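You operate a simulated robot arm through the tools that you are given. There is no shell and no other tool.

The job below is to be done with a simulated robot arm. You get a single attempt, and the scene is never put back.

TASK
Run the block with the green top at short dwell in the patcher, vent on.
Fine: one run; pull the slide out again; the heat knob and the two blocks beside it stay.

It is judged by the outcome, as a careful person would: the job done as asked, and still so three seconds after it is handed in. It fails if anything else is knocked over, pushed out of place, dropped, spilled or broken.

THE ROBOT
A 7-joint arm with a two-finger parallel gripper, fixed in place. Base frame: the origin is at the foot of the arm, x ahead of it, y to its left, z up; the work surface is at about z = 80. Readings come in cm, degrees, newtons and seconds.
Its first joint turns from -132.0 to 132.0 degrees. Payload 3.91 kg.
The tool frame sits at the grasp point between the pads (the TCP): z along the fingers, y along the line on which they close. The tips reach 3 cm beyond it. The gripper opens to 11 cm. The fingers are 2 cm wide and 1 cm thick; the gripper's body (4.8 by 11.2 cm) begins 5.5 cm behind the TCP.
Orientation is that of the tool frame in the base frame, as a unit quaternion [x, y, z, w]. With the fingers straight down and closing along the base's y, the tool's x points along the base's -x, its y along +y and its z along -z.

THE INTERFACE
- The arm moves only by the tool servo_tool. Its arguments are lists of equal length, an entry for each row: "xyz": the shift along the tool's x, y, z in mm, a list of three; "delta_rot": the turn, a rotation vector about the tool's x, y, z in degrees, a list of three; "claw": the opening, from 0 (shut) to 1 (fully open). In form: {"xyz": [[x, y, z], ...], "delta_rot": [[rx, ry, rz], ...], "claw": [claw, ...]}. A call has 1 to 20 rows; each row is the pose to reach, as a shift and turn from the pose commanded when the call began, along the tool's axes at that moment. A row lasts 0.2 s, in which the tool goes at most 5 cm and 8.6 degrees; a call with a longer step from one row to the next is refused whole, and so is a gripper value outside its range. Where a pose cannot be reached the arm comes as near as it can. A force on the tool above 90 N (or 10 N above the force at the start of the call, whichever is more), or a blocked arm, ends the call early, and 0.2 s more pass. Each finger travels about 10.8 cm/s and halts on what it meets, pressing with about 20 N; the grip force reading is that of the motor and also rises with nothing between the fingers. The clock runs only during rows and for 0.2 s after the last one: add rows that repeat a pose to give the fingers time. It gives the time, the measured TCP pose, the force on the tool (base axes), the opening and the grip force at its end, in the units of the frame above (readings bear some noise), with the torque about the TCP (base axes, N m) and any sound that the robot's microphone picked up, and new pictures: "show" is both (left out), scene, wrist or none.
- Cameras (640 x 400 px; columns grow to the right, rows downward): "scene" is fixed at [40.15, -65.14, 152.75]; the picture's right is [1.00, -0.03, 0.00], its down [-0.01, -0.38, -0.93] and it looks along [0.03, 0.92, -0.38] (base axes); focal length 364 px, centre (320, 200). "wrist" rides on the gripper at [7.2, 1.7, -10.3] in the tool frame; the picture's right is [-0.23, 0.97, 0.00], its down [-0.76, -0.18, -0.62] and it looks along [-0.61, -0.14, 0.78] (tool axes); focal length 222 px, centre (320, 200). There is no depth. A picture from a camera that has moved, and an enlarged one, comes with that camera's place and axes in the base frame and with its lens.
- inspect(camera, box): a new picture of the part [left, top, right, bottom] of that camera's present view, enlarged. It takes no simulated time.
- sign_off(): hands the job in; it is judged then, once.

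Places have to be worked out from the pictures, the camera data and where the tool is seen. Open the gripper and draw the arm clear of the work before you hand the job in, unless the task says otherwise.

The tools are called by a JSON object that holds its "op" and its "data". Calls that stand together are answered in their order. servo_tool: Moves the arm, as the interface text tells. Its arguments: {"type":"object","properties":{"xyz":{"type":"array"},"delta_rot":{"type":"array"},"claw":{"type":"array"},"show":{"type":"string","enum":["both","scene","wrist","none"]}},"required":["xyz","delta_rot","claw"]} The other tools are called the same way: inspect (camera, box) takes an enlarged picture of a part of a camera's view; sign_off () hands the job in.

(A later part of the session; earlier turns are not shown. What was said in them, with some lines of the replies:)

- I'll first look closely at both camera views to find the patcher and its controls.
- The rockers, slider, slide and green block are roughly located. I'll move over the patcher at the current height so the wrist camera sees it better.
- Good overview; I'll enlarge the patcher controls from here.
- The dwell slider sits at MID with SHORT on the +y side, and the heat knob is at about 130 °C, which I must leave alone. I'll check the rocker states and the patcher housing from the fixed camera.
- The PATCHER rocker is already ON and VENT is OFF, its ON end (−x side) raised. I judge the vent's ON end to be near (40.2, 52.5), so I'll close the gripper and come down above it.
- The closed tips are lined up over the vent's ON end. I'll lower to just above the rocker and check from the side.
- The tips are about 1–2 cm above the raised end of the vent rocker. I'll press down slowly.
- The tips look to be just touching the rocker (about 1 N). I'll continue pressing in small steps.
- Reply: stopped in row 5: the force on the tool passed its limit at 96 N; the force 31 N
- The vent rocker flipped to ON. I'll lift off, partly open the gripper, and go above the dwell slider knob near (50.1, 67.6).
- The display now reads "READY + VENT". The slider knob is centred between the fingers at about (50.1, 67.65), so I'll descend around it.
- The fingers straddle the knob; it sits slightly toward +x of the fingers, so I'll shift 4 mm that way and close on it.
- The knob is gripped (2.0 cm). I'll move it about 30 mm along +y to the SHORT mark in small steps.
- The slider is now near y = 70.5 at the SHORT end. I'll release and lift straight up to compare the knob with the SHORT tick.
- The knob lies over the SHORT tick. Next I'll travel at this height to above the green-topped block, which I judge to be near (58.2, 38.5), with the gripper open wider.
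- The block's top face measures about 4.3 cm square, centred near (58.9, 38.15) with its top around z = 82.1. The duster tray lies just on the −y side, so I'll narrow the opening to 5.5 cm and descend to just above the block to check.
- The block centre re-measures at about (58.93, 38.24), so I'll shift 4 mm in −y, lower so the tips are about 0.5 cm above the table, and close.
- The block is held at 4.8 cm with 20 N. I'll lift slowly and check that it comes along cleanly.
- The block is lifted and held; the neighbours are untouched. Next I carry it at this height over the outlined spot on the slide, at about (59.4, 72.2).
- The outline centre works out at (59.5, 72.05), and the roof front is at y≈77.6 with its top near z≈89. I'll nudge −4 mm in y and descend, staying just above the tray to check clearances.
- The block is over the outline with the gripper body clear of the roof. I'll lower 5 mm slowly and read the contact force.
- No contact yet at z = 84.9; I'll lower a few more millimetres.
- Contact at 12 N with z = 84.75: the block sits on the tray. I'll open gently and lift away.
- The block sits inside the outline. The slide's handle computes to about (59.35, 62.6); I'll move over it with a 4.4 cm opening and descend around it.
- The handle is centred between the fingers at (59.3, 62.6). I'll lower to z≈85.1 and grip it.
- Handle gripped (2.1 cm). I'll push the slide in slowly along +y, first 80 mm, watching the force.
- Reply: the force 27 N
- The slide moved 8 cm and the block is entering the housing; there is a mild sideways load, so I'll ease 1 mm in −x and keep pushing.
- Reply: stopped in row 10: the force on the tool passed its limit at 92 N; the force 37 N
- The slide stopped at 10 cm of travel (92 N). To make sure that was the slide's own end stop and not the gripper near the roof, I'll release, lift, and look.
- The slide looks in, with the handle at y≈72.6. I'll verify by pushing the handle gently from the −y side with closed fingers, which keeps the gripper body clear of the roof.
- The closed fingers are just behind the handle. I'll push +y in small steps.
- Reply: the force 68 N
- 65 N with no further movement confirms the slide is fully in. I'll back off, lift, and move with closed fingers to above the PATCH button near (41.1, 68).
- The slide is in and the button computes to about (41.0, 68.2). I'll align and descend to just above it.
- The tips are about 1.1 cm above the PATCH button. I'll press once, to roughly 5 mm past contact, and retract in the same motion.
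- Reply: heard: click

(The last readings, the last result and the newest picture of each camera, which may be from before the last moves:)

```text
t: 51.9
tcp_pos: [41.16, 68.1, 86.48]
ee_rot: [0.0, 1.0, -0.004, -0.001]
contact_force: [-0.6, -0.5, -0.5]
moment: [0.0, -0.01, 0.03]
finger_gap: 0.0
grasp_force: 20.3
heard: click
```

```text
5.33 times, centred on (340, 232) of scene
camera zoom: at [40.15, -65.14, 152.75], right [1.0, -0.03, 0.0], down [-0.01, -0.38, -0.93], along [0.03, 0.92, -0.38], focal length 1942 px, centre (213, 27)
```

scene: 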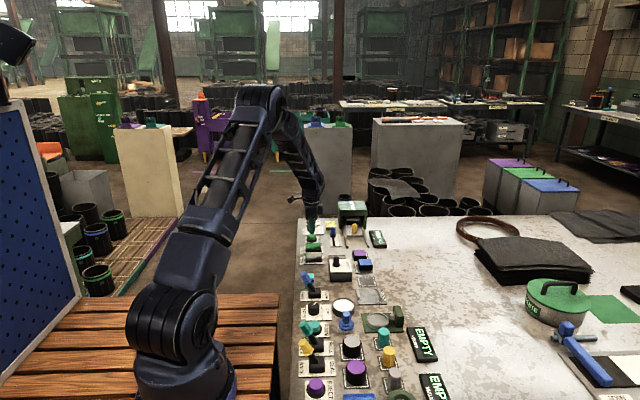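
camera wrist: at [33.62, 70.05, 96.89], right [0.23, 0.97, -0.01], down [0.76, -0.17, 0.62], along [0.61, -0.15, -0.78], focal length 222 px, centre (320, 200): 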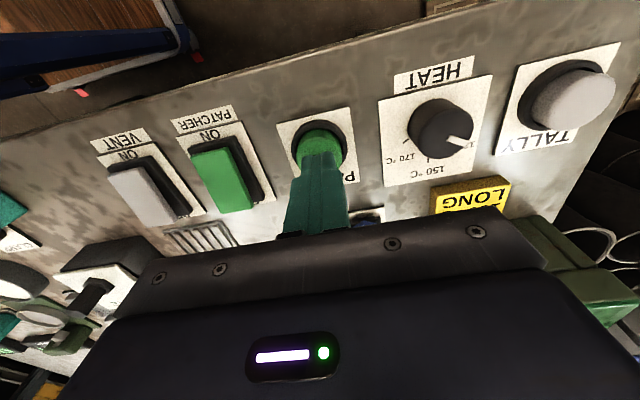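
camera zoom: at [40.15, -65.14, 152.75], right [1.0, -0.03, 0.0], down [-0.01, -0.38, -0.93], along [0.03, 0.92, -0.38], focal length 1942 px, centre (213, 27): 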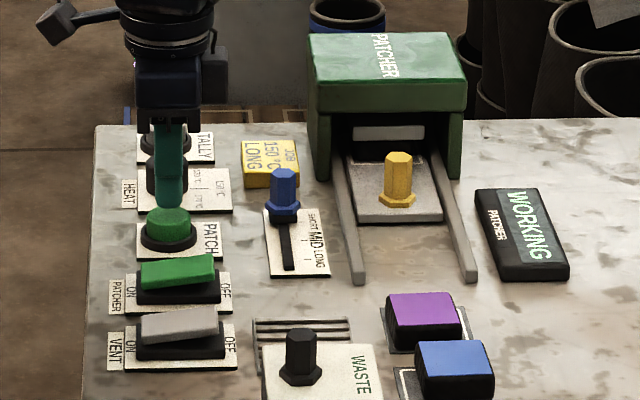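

A click was heard and the display reads "WORKING". I'll lift clear and move back above the slide handle while waiting, without touching anything.

{"op": "servo_tool", "data": {"xyz": [[0, 0, -40], [0, 0, -80], [0, 0, -100], [-40, 8, -100], [-80, 18, -100], [-120, 28, -100], [-155, 36, -100], [-178, 43, -100], [-182, 45, -100], [-182, 45, -100], [-182, 45, -100], [-182, 45, -100]], "delta_rot": [[0, 0, 0], [0, 0, 0], [0, 0, 0], [0, 0, 0], [0, 0, 0], [0, 0, 0], [0, 0, 0], [0, 0, 0], [0, 0, 0], [0, 0, 0], [0, 0, 0], [0, 0, 0]], "claw": [0, 0, 0, 0.1, 0.2, 0.3, 0.36, 0.36, 0.36, 0.36, 0.36, 0.36]}}

{"op": "inspect", "data": {"camera": "scene", "box": [290, 195, 390, 270]}}

{"op": "inspect", "data": {"camera": "wrist", "box": [180, 40, 480, 228]}}

```text
t: 54.5
tcp_pos: [59.62, 72.65, 96.44]
ee_rot: [0.001, 1.0, -0.003, 0.0]
contact_force: [-0.6, -0.5, -1.1]
moment: [0.02, -0.02, -0.02]
finger_gap: 3.97
grasp_force: 0.0
camera wrist: at [52.25, 74.4, 106.79], right [0.23, 0.97, -0.01], down [0.76, -0.17, 0.62], along [0.61, -0.15, -0.78], focal length 222 px, centre (320, 200)
```

scene: 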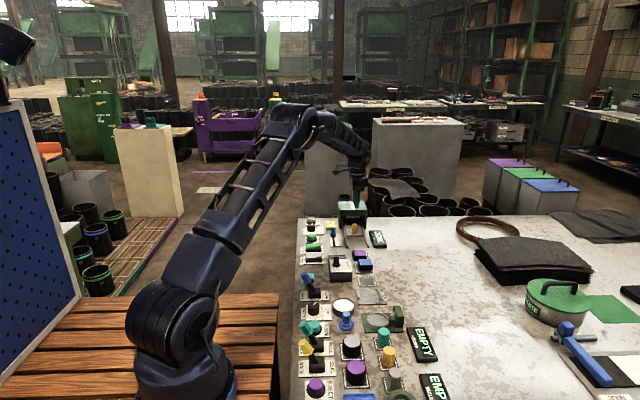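
wrist: 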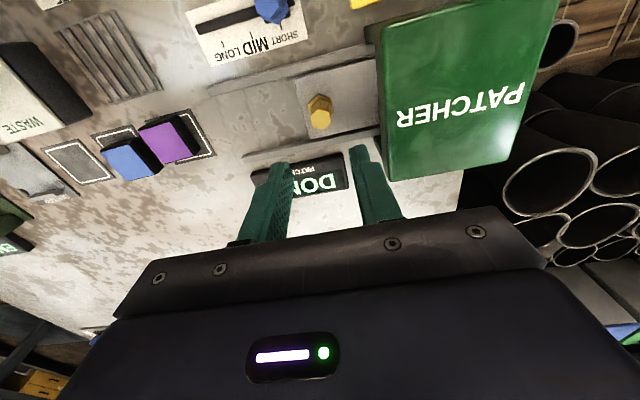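

```text
5.33 times, centred on (340, 232) of scene
camera zoom: at [40.15, -65.14, 152.75], right [1.0, -0.03, 0.0], down [-0.01, -0.38, -0.93], along [0.03, 0.92, -0.38], focal length 1942 px, centre (213, 27)
```

zoom: 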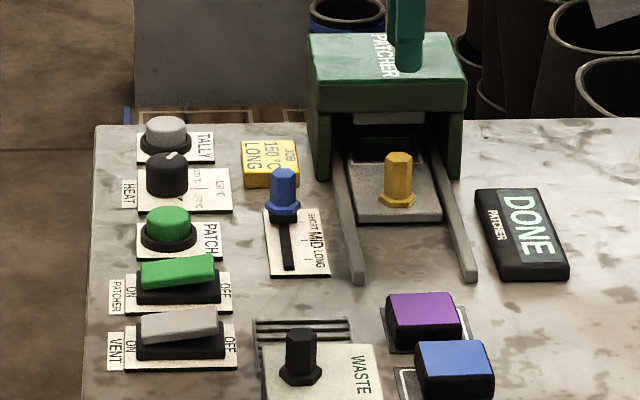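

```text
2.13 times, centred on (330, 134) of wrist
camera zoom: at [52.25, 74.4, 106.79], right [0.23, 0.97, -0.01], down [0.76, -0.17, 0.62], along [0.61, -0.15, -0.78], focal length 473 px, centre (299, 340)
```

zoom: 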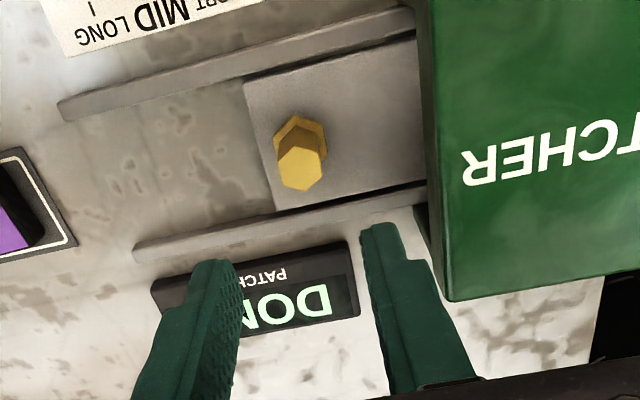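

The display reads "DONE" and the platen is up again. I'll descend around the handle at (59.35, 72.5) and grip it.

{"op": "servo_tool", "data": {"xyz": [[3, -1, 20], [3, -1, 50], [3, -1, 80], [3, -1, 100], [3, -1, 112], [3, -1, 112], [3, -1, 112], [3, -1, 112], [3, -1, 112], [3, -1, 112]], "delta_rot": [[0, 0, 0], [0, 0, 0], [0, 0, 0], [0, 0, 0], [0, 0, 0], [0, 0, 0], [0, 0, 0], [0, 0, 0], [0, 0, 0], [0, 0, 0]], "claw": [0.36, 0.36, 0.36, 0.36, 0.36, 0.36, 0.25, 0.1, 0.08, 0.08], "show": "wrist"}}

{"op": "inspect", "data": {"camera": "scene", "box": [320, 195, 400, 255]}}

```text
t: 56.6
tcp_pos: [59.15, 72.44, 85.28]
ee_rot: [0.001, 1.0, -0.003, 0.0]
contact_force: [0.1, 1.1, -2.2]
moment: [0.97, -0.08, -0.02]
finger_gap: 2.16
grasp_force: 44.8
camera wrist: at [51.88, 74.36, 95.63], right [0.23, 0.97, -0.01], down [0.76, -0.17, 0.62], along [0.61, -0.15, -0.78], focal length 222 px, centre (320, 200)
```

wrist: 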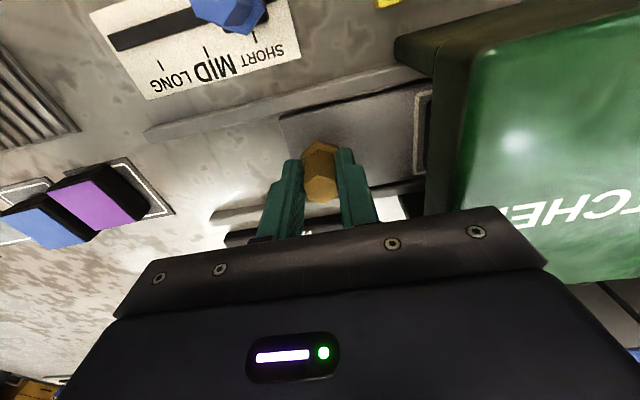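

```text
6.67 times, centred on (360, 225) of scene
camera zoom: at [40.15, -65.14, 152.75], right [1.0, -0.03, 0.0], down [-0.01, -0.38, -0.93], along [0.03, 0.92, -0.38], focal length 2428 px, centre (53, 33)
```

zoom: 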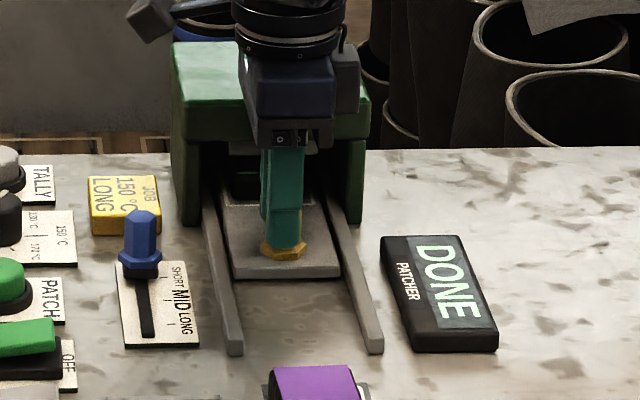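

Gripped. I'll pull the slide out slowly along −y, first 75 mm.

{"op": "servo_tool", "data": {"xyz": [[0, -2, 0], [0, -5, 0], [0, -9, 0], [0, -13, 0], [0, -18, 0], [0, -23, 0], [0, -28, 0], [0, -33, 0], [-1, -38, 0], [-1, -43, 0], [-1, -48, 0], [-1, -53, 0], [-1, -58, 0], [-1, -63, 0], [-1, -68, 0], [-1, -72, 0], [-1, -74, 0], [-1, -75, 0], [-1, -75, 0]], "delta_rot": [[0, 0, 0], [0, 0, 0], [0, 0, 0], [0, 0, 0], [0, 0, 0], [0, 0, 0], [0, 0, 0], [0, 0, 0], [0, 0, 0], [0, 0, 0], [0, 0, 0], [0, 0, 0], [0, 0, 0], [0, 0, 0], [0, 0, 0], [0, 0, 0], [0, 0, 0], [0, 0, 0], [0, 0, 0]], "claw": [0.08, 0.08, 0.08, 0.08, 0.08, 0.08, 0.08, 0.08, 0.08, 0.08, 0.08, 0.08, 0.08, 0.08, 0.08, 0.08, 0.08, 0.08, 0.08], "show": "wrist"}}

{"op": "inspect", "data": {"camera": "scene", "box": [320, 195, 400, 255]}}

```text
t: 60.6
tcp_pos: [59.12, 64.78, 85.18]
ee_rot: [0.001, 1.0, -0.005, -0.001]
contact_force: [-18.9, -0.6, -21.1]
moment: [1.07, 0.17, -0.09]
finger_gap: 2.19
grasp_force: 45.9
camera wrist: at [51.9, 66.77, 95.64], right [0.23, 0.97, -0.01], down [0.76, -0.17, 0.62], along [0.61, -0.15, -0.78], focal length 222 px, centre (320, 200)
```

wrist: 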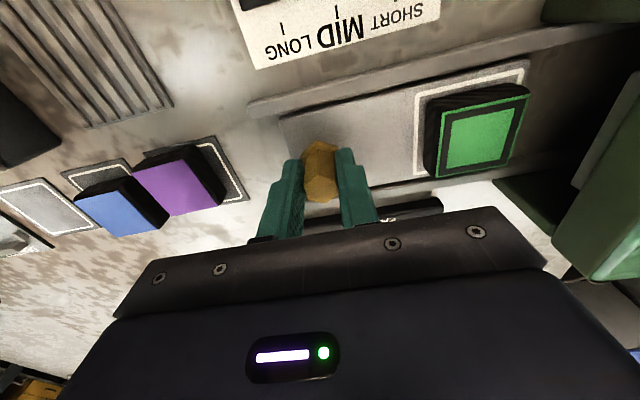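

```text
6.67 times, centred on (360, 225) of scene
camera zoom: at [40.15, -65.14, 152.75], right [1.0, -0.03, 0.0], down [-0.01, -0.38, -0.93], along [0.03, 0.92, -0.38], focal length 2428 px, centre (53, 33)
```

zoom: 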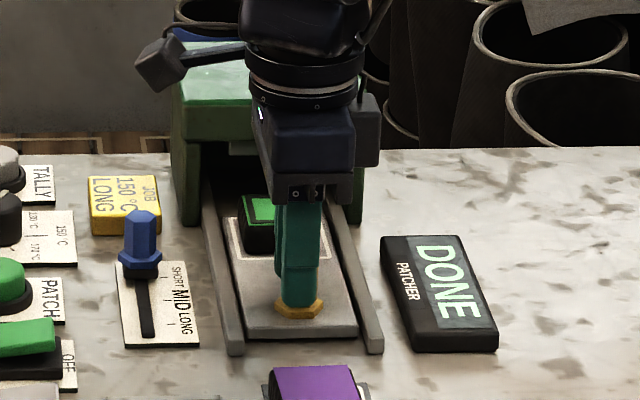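

The slide is 7.7 cm out and the block shows its patch mark. I'll pull the remaining 2.2 cm, easing the small side load.

{"op": "servo_tool", "data": {"xyz": [[0.5, -3, 0.5], [1, -6, 1], [1, -9, 1], [1, -12, 1], [1, -15, 1], [1, -18, 1], [1, -20, 1], [1, -21.5, 1], [1, -22, 1], [1, -22, 1]], "delta_rot": [[0, 0, 0], [0, 0, 0], [0, 0, 0], [0, 0, 0], [0, 0, 0], [0, 0, 0], [0, 0, 0], [0, 0, 0], [0, 0, 0], [0, 0, 0]], "claw": [0.08, 0.08, 0.08, 0.08, 0.08, 0.08, 0.08, 0.08, 0.08, 0.08], "show": "wrist"}}

{"op": "inspect", "data": {"camera": "scene", "box": [320, 195, 400, 255]}}

```text
t: 62.9
tcp_pos: [59.2, 62.84, 85.25]
ee_rot: [0.001, 1.0, -0.003, 0.0]
contact_force: [0.7, -1.5, -5.1]
moment: [0.86, 0.27, -0.01]
finger_gap: 2.19
grasp_force: 45.7
camera wrist: at [51.88, 64.6, 95.63], right [0.23, 0.97, -0.01], down [0.76, -0.18, 0.62], along [0.61, -0.15, -0.78], focal length 222 px, centre (320, 200)
```

wrist: 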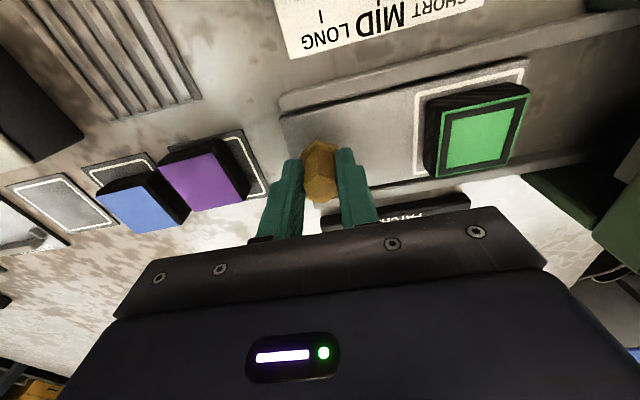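

```text
6.67 times, centred on (360, 225) of scene
camera zoom: at [40.15, -65.14, 152.75], right [1.0, -0.03, 0.0], down [-0.01, -0.38, -0.93], along [0.03, 0.92, -0.38], focal length 2428 px, centre (53, 33)
```

zoom: 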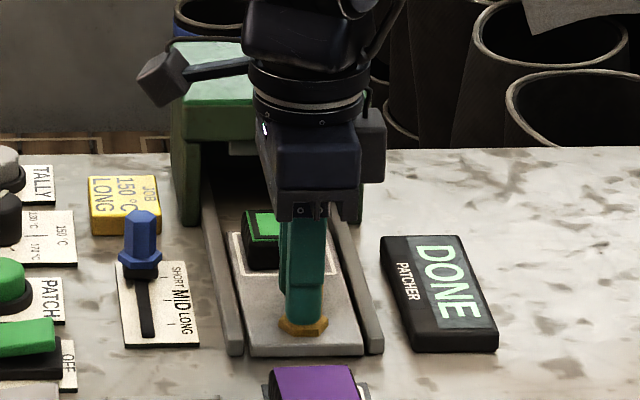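

The handle is at y = 62.8 against 62.6 at the start; I'll pull the last 2–3 mm.

{"op": "servo_tool", "data": {"xyz": [[0, -1, 0], [0, -2, 0], [0, -3, 0], [0, -3, 0]], "delta_rot": [[0, 0, 0], [0, 0, 0], [0, 0, 0], [0, 0, 0]], "claw": [0.08, 0.08, 0.08, 0.08], "show": "none"}}

{"op": "inspect", "data": {"camera": "scene", "box": [320, 195, 400, 255]}}

```text
t: 63.9
tcp_pos: [59.1, 62.47, 85.26]
ee_rot: [0.001, 1.0, -0.003, 0.0]
contact_force: [12.7, 15.5, -7.5]
moment: [1.13, 0.3, 0.06]
finger_gap: 2.16
grasp_force: 45.0
```

```text
6.67 times, centred on (360, 225) of scene
camera zoom: at [40.15, -65.14, 152.75], right [1.0, -0.03, 0.0], down [-0.01, -0.38, -0.93], along [0.03, 0.92, -0.38], focal length 2428 px, centre (53, 33)
```

zoom: 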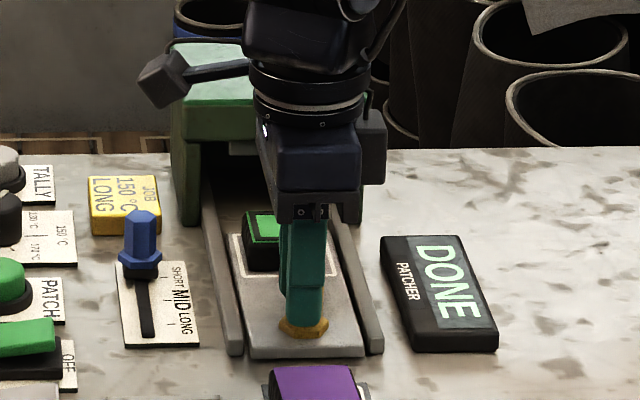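

There is a 15 N reaction at y = 62.5, so the slide is fully out at its stop. I'll release the handle, lift straight up and check.

{"op": "servo_tool", "data": {"xyz": [[0, 1, 0], [0, 1, 0], [0, 1, 0], [0, 1, -10], [0, 1, -40], [0, 1, -80], [0, 1, -120], [0, 1, -120]], "delta_rot": [[0, 0, 0], [0, 0, 0], [0, 0, 0], [0, 0, 0], [0, 0, 0], [0, 0, 0], [0, 0, 0], [0, 0, 0]], "claw": [0.2, 0.3, 0.38, 0.38, 0.38, 0.38, 0.38, 0.38]}}

{"op": "inspect", "data": {"camera": "scene", "box": [290, 195, 390, 270]}}

{"op": "inspect", "data": {"camera": "wrist", "box": [180, 40, 480, 228]}}

```text
t: 65.7
tcp_pos: [59.25, 62.65, 97.13]
ee_rot: [0.001, 1.0, -0.003, -0.001]
contact_force: [0.0, -0.3, 0.6]
moment: [-0.02, 0.02, 0.0]
finger_gap: 4.19
grasp_force: 0.1
camera wrist: at [51.99, 64.58, 107.54], right [0.23, 0.97, -0.01], down [0.76, -0.17, 0.62], along [0.61, -0.15, -0.78], focal length 222 px, centre (320, 200)
```

scene: 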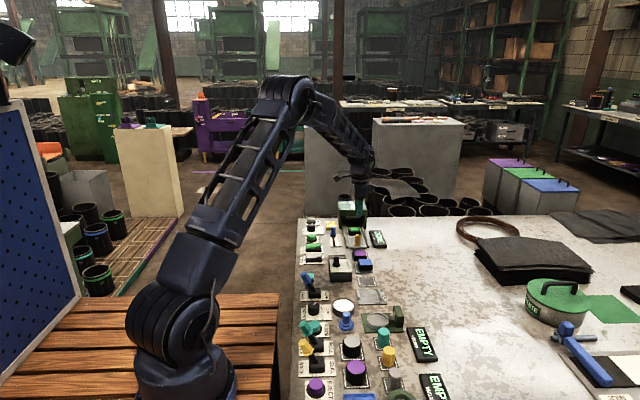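
wrist: 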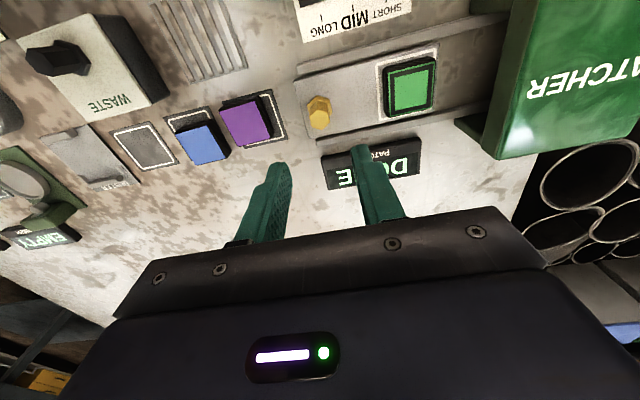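

```text
5.33 times, centred on (340, 232) of scene
camera zoom: at [40.15, -65.14, 152.75], right [1.0, -0.03, 0.0], down [-0.01, -0.38, -0.93], along [0.03, 0.92, -0.38], focal length 1942 px, centre (213, 27)
```

zoom: 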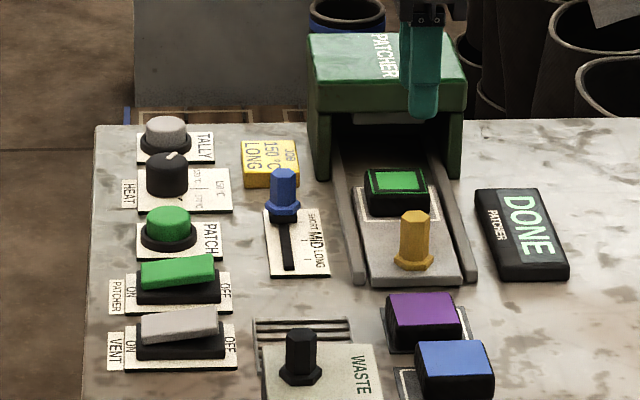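

```text
2.13 times, centred on (330, 134) of wrist
camera zoom: at [51.99, 64.58, 107.54], right [0.23, 0.97, -0.01], down [0.76, -0.17, 0.62], along [0.61, -0.15, -0.78], focal length 473 px, centre (299, 340)
```

zoom: 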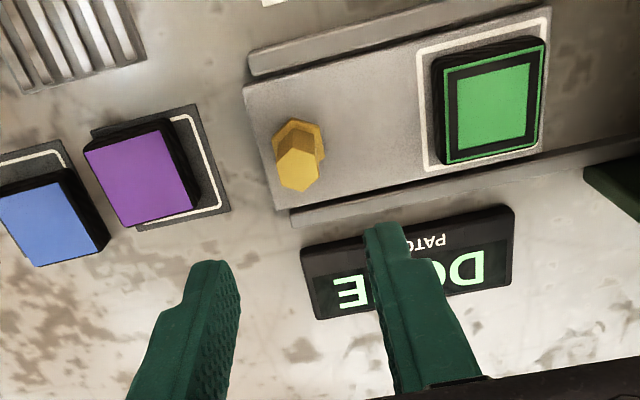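

The slide is out with the patched block on it, the display reads DONE, and the heat knob and the other two blocks haven't moved. I'll open the gripper and draw the arm up and back, clear of the work.

{"op": "servo_tool", "data": {"xyz": [[0, 0, -40], [0, 0, -80], [0, 0, -120], [30, -30, -150], [60, -60, -150], [90, -90, -150], [120, -120, -150], [130, -150, -150], [130, -150, -150], [130, -150, -150]], "delta_rot": [[0, 0, 0], [0, 0, 0], [0, 0, 0], [0, 0, 0], [0, 0, 0], [0, 0, 0], [0, 0, 0], [0, 0, 0], [0, 0, 0], [0, 0, 0]], "claw": [0.4, 0.5, 0.7, 0.9, 1, 1, 1, 1, 1, 1]}}

{"op": "inspect", "data": {"camera": "scene", "box": [290, 195, 410, 285]}}

```text
refused: row 4 steps farther than a row can; nothing moved
```

```text
4.44 times, centred on (350, 240) of scene
camera zoom: at [40.15, -65.14, 152.75], right [1.0, -0.03, 0.0], down [-0.01, -0.38, -0.93], along [0.03, 0.92, -0.38], focal length 1619 px, centre (187, 22)
```

zoom: 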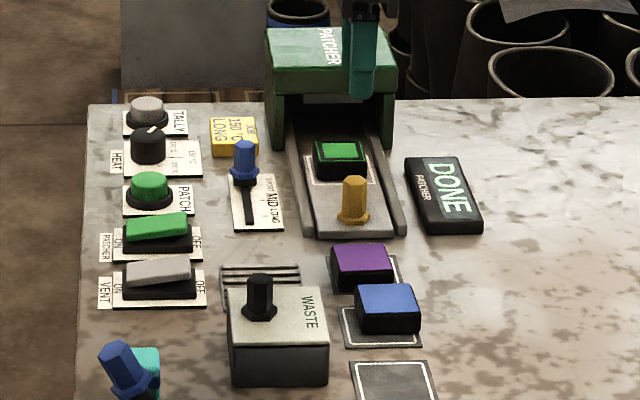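

One step was too long, so the call was refused and nothing moved. I'll repeat the retreat with shorter steps.

{"op": "servo_tool", "data": {"xyz": [[0, 0, -35], [0, 0, -70], [0, 0, -105], [0, 0, -140], [25, -25, -150], [50, -50, -150], [75, -75, -150], [100, -100, -150], [120, -120, -150], [130, -130, -150], [130, -130, -150]], "delta_rot": [[0, 0, 0], [0, 0, 0], [0, 0, 0], [0, 0, 0], [0, 0, 0], [0, 0, 0], [0, 0, 0], [0, 0, 0], [0, 0, 0], [0, 0, 0], [0, 0, 0]], "claw": [0.4, 0.5, 0.7, 0.9, 1, 1, 1, 1, 1, 1, 1]}}

{"op": "inspect", "data": {"camera": "scene", "box": [290, 195, 410, 285]}}

```text
t: 68.0
tcp_pos: [45.89, 49.77, 112.27]
ee_rot: [0.002, 1.0, -0.003, 0.0]
contact_force: [0.0, -0.2, 0.5]
moment: [-0.02, -0.02, -0.01]
finger_gap: 11.01
grasp_force: 0.0
camera wrist: at [38.67, 51.7, 122.64], right [0.23, 0.97, -0.01], down [0.76, -0.17, 0.62], along [0.61, -0.15, -0.78], focal length 222 px, centre (320, 200)
```

scene: 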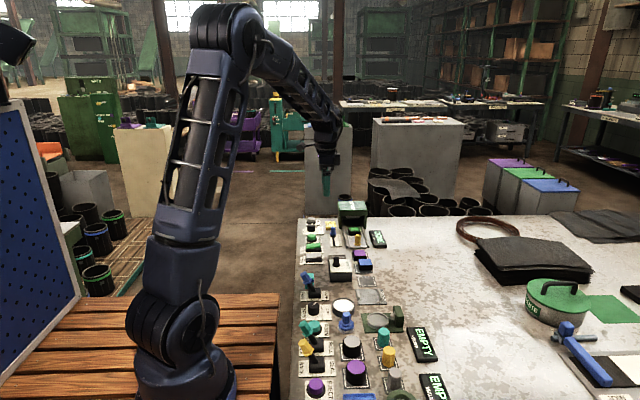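
wrist: 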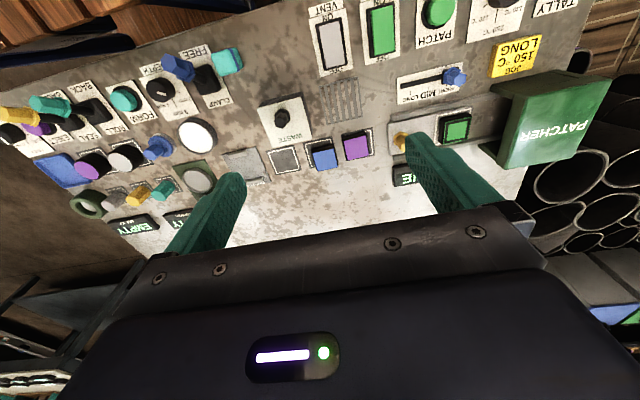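

```text
4.44 times, centred on (350, 240) of scene
camera zoom: at [40.15, -65.14, 152.75], right [1.0, -0.03, 0.0], down [-0.01, -0.38, -0.93], along [0.03, 0.92, -0.38], focal length 1619 px, centre (187, 22)
```

zoom: 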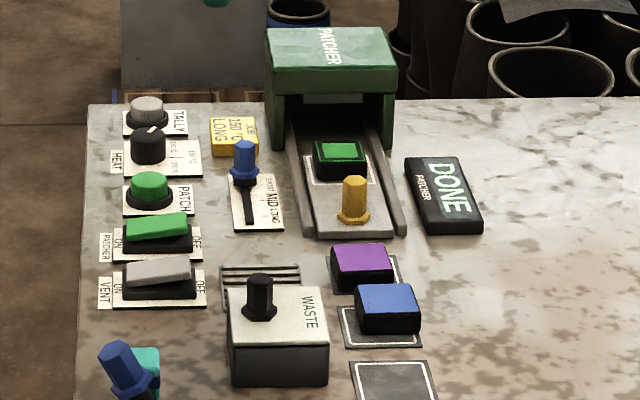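

The arm is clear and the gripper is open. The slide is out with the patched green block on it, vent on, dwell at SHORT, and the heat knob and the other two blocks where they were. I'm handing the job in.

{"op": "sign_off", "data": {}}

```text
The job is handed in.
```

The green-topped block has had one run in the patcher at short dwell with the vent on. The slide is pulled out again with the block still on it.

- **Run:** I pressed PATCH once. The display went from WORKING to DONE, and the block now shows a dark patch mark on its green top.
- **Controls:** I switched the vent on and moved the dwell slider from MID to SHORT. Both are still set that way, and the patcher was already on.
- **Left alone:** the heat knob and the blue and purple blocks are where they were. The yellow job card next to the patcher says "150 °C LONG", but I followed your instructions instead.

Nothing was knocked over or dropped. The gripper is open and the arm is clear of the bench.
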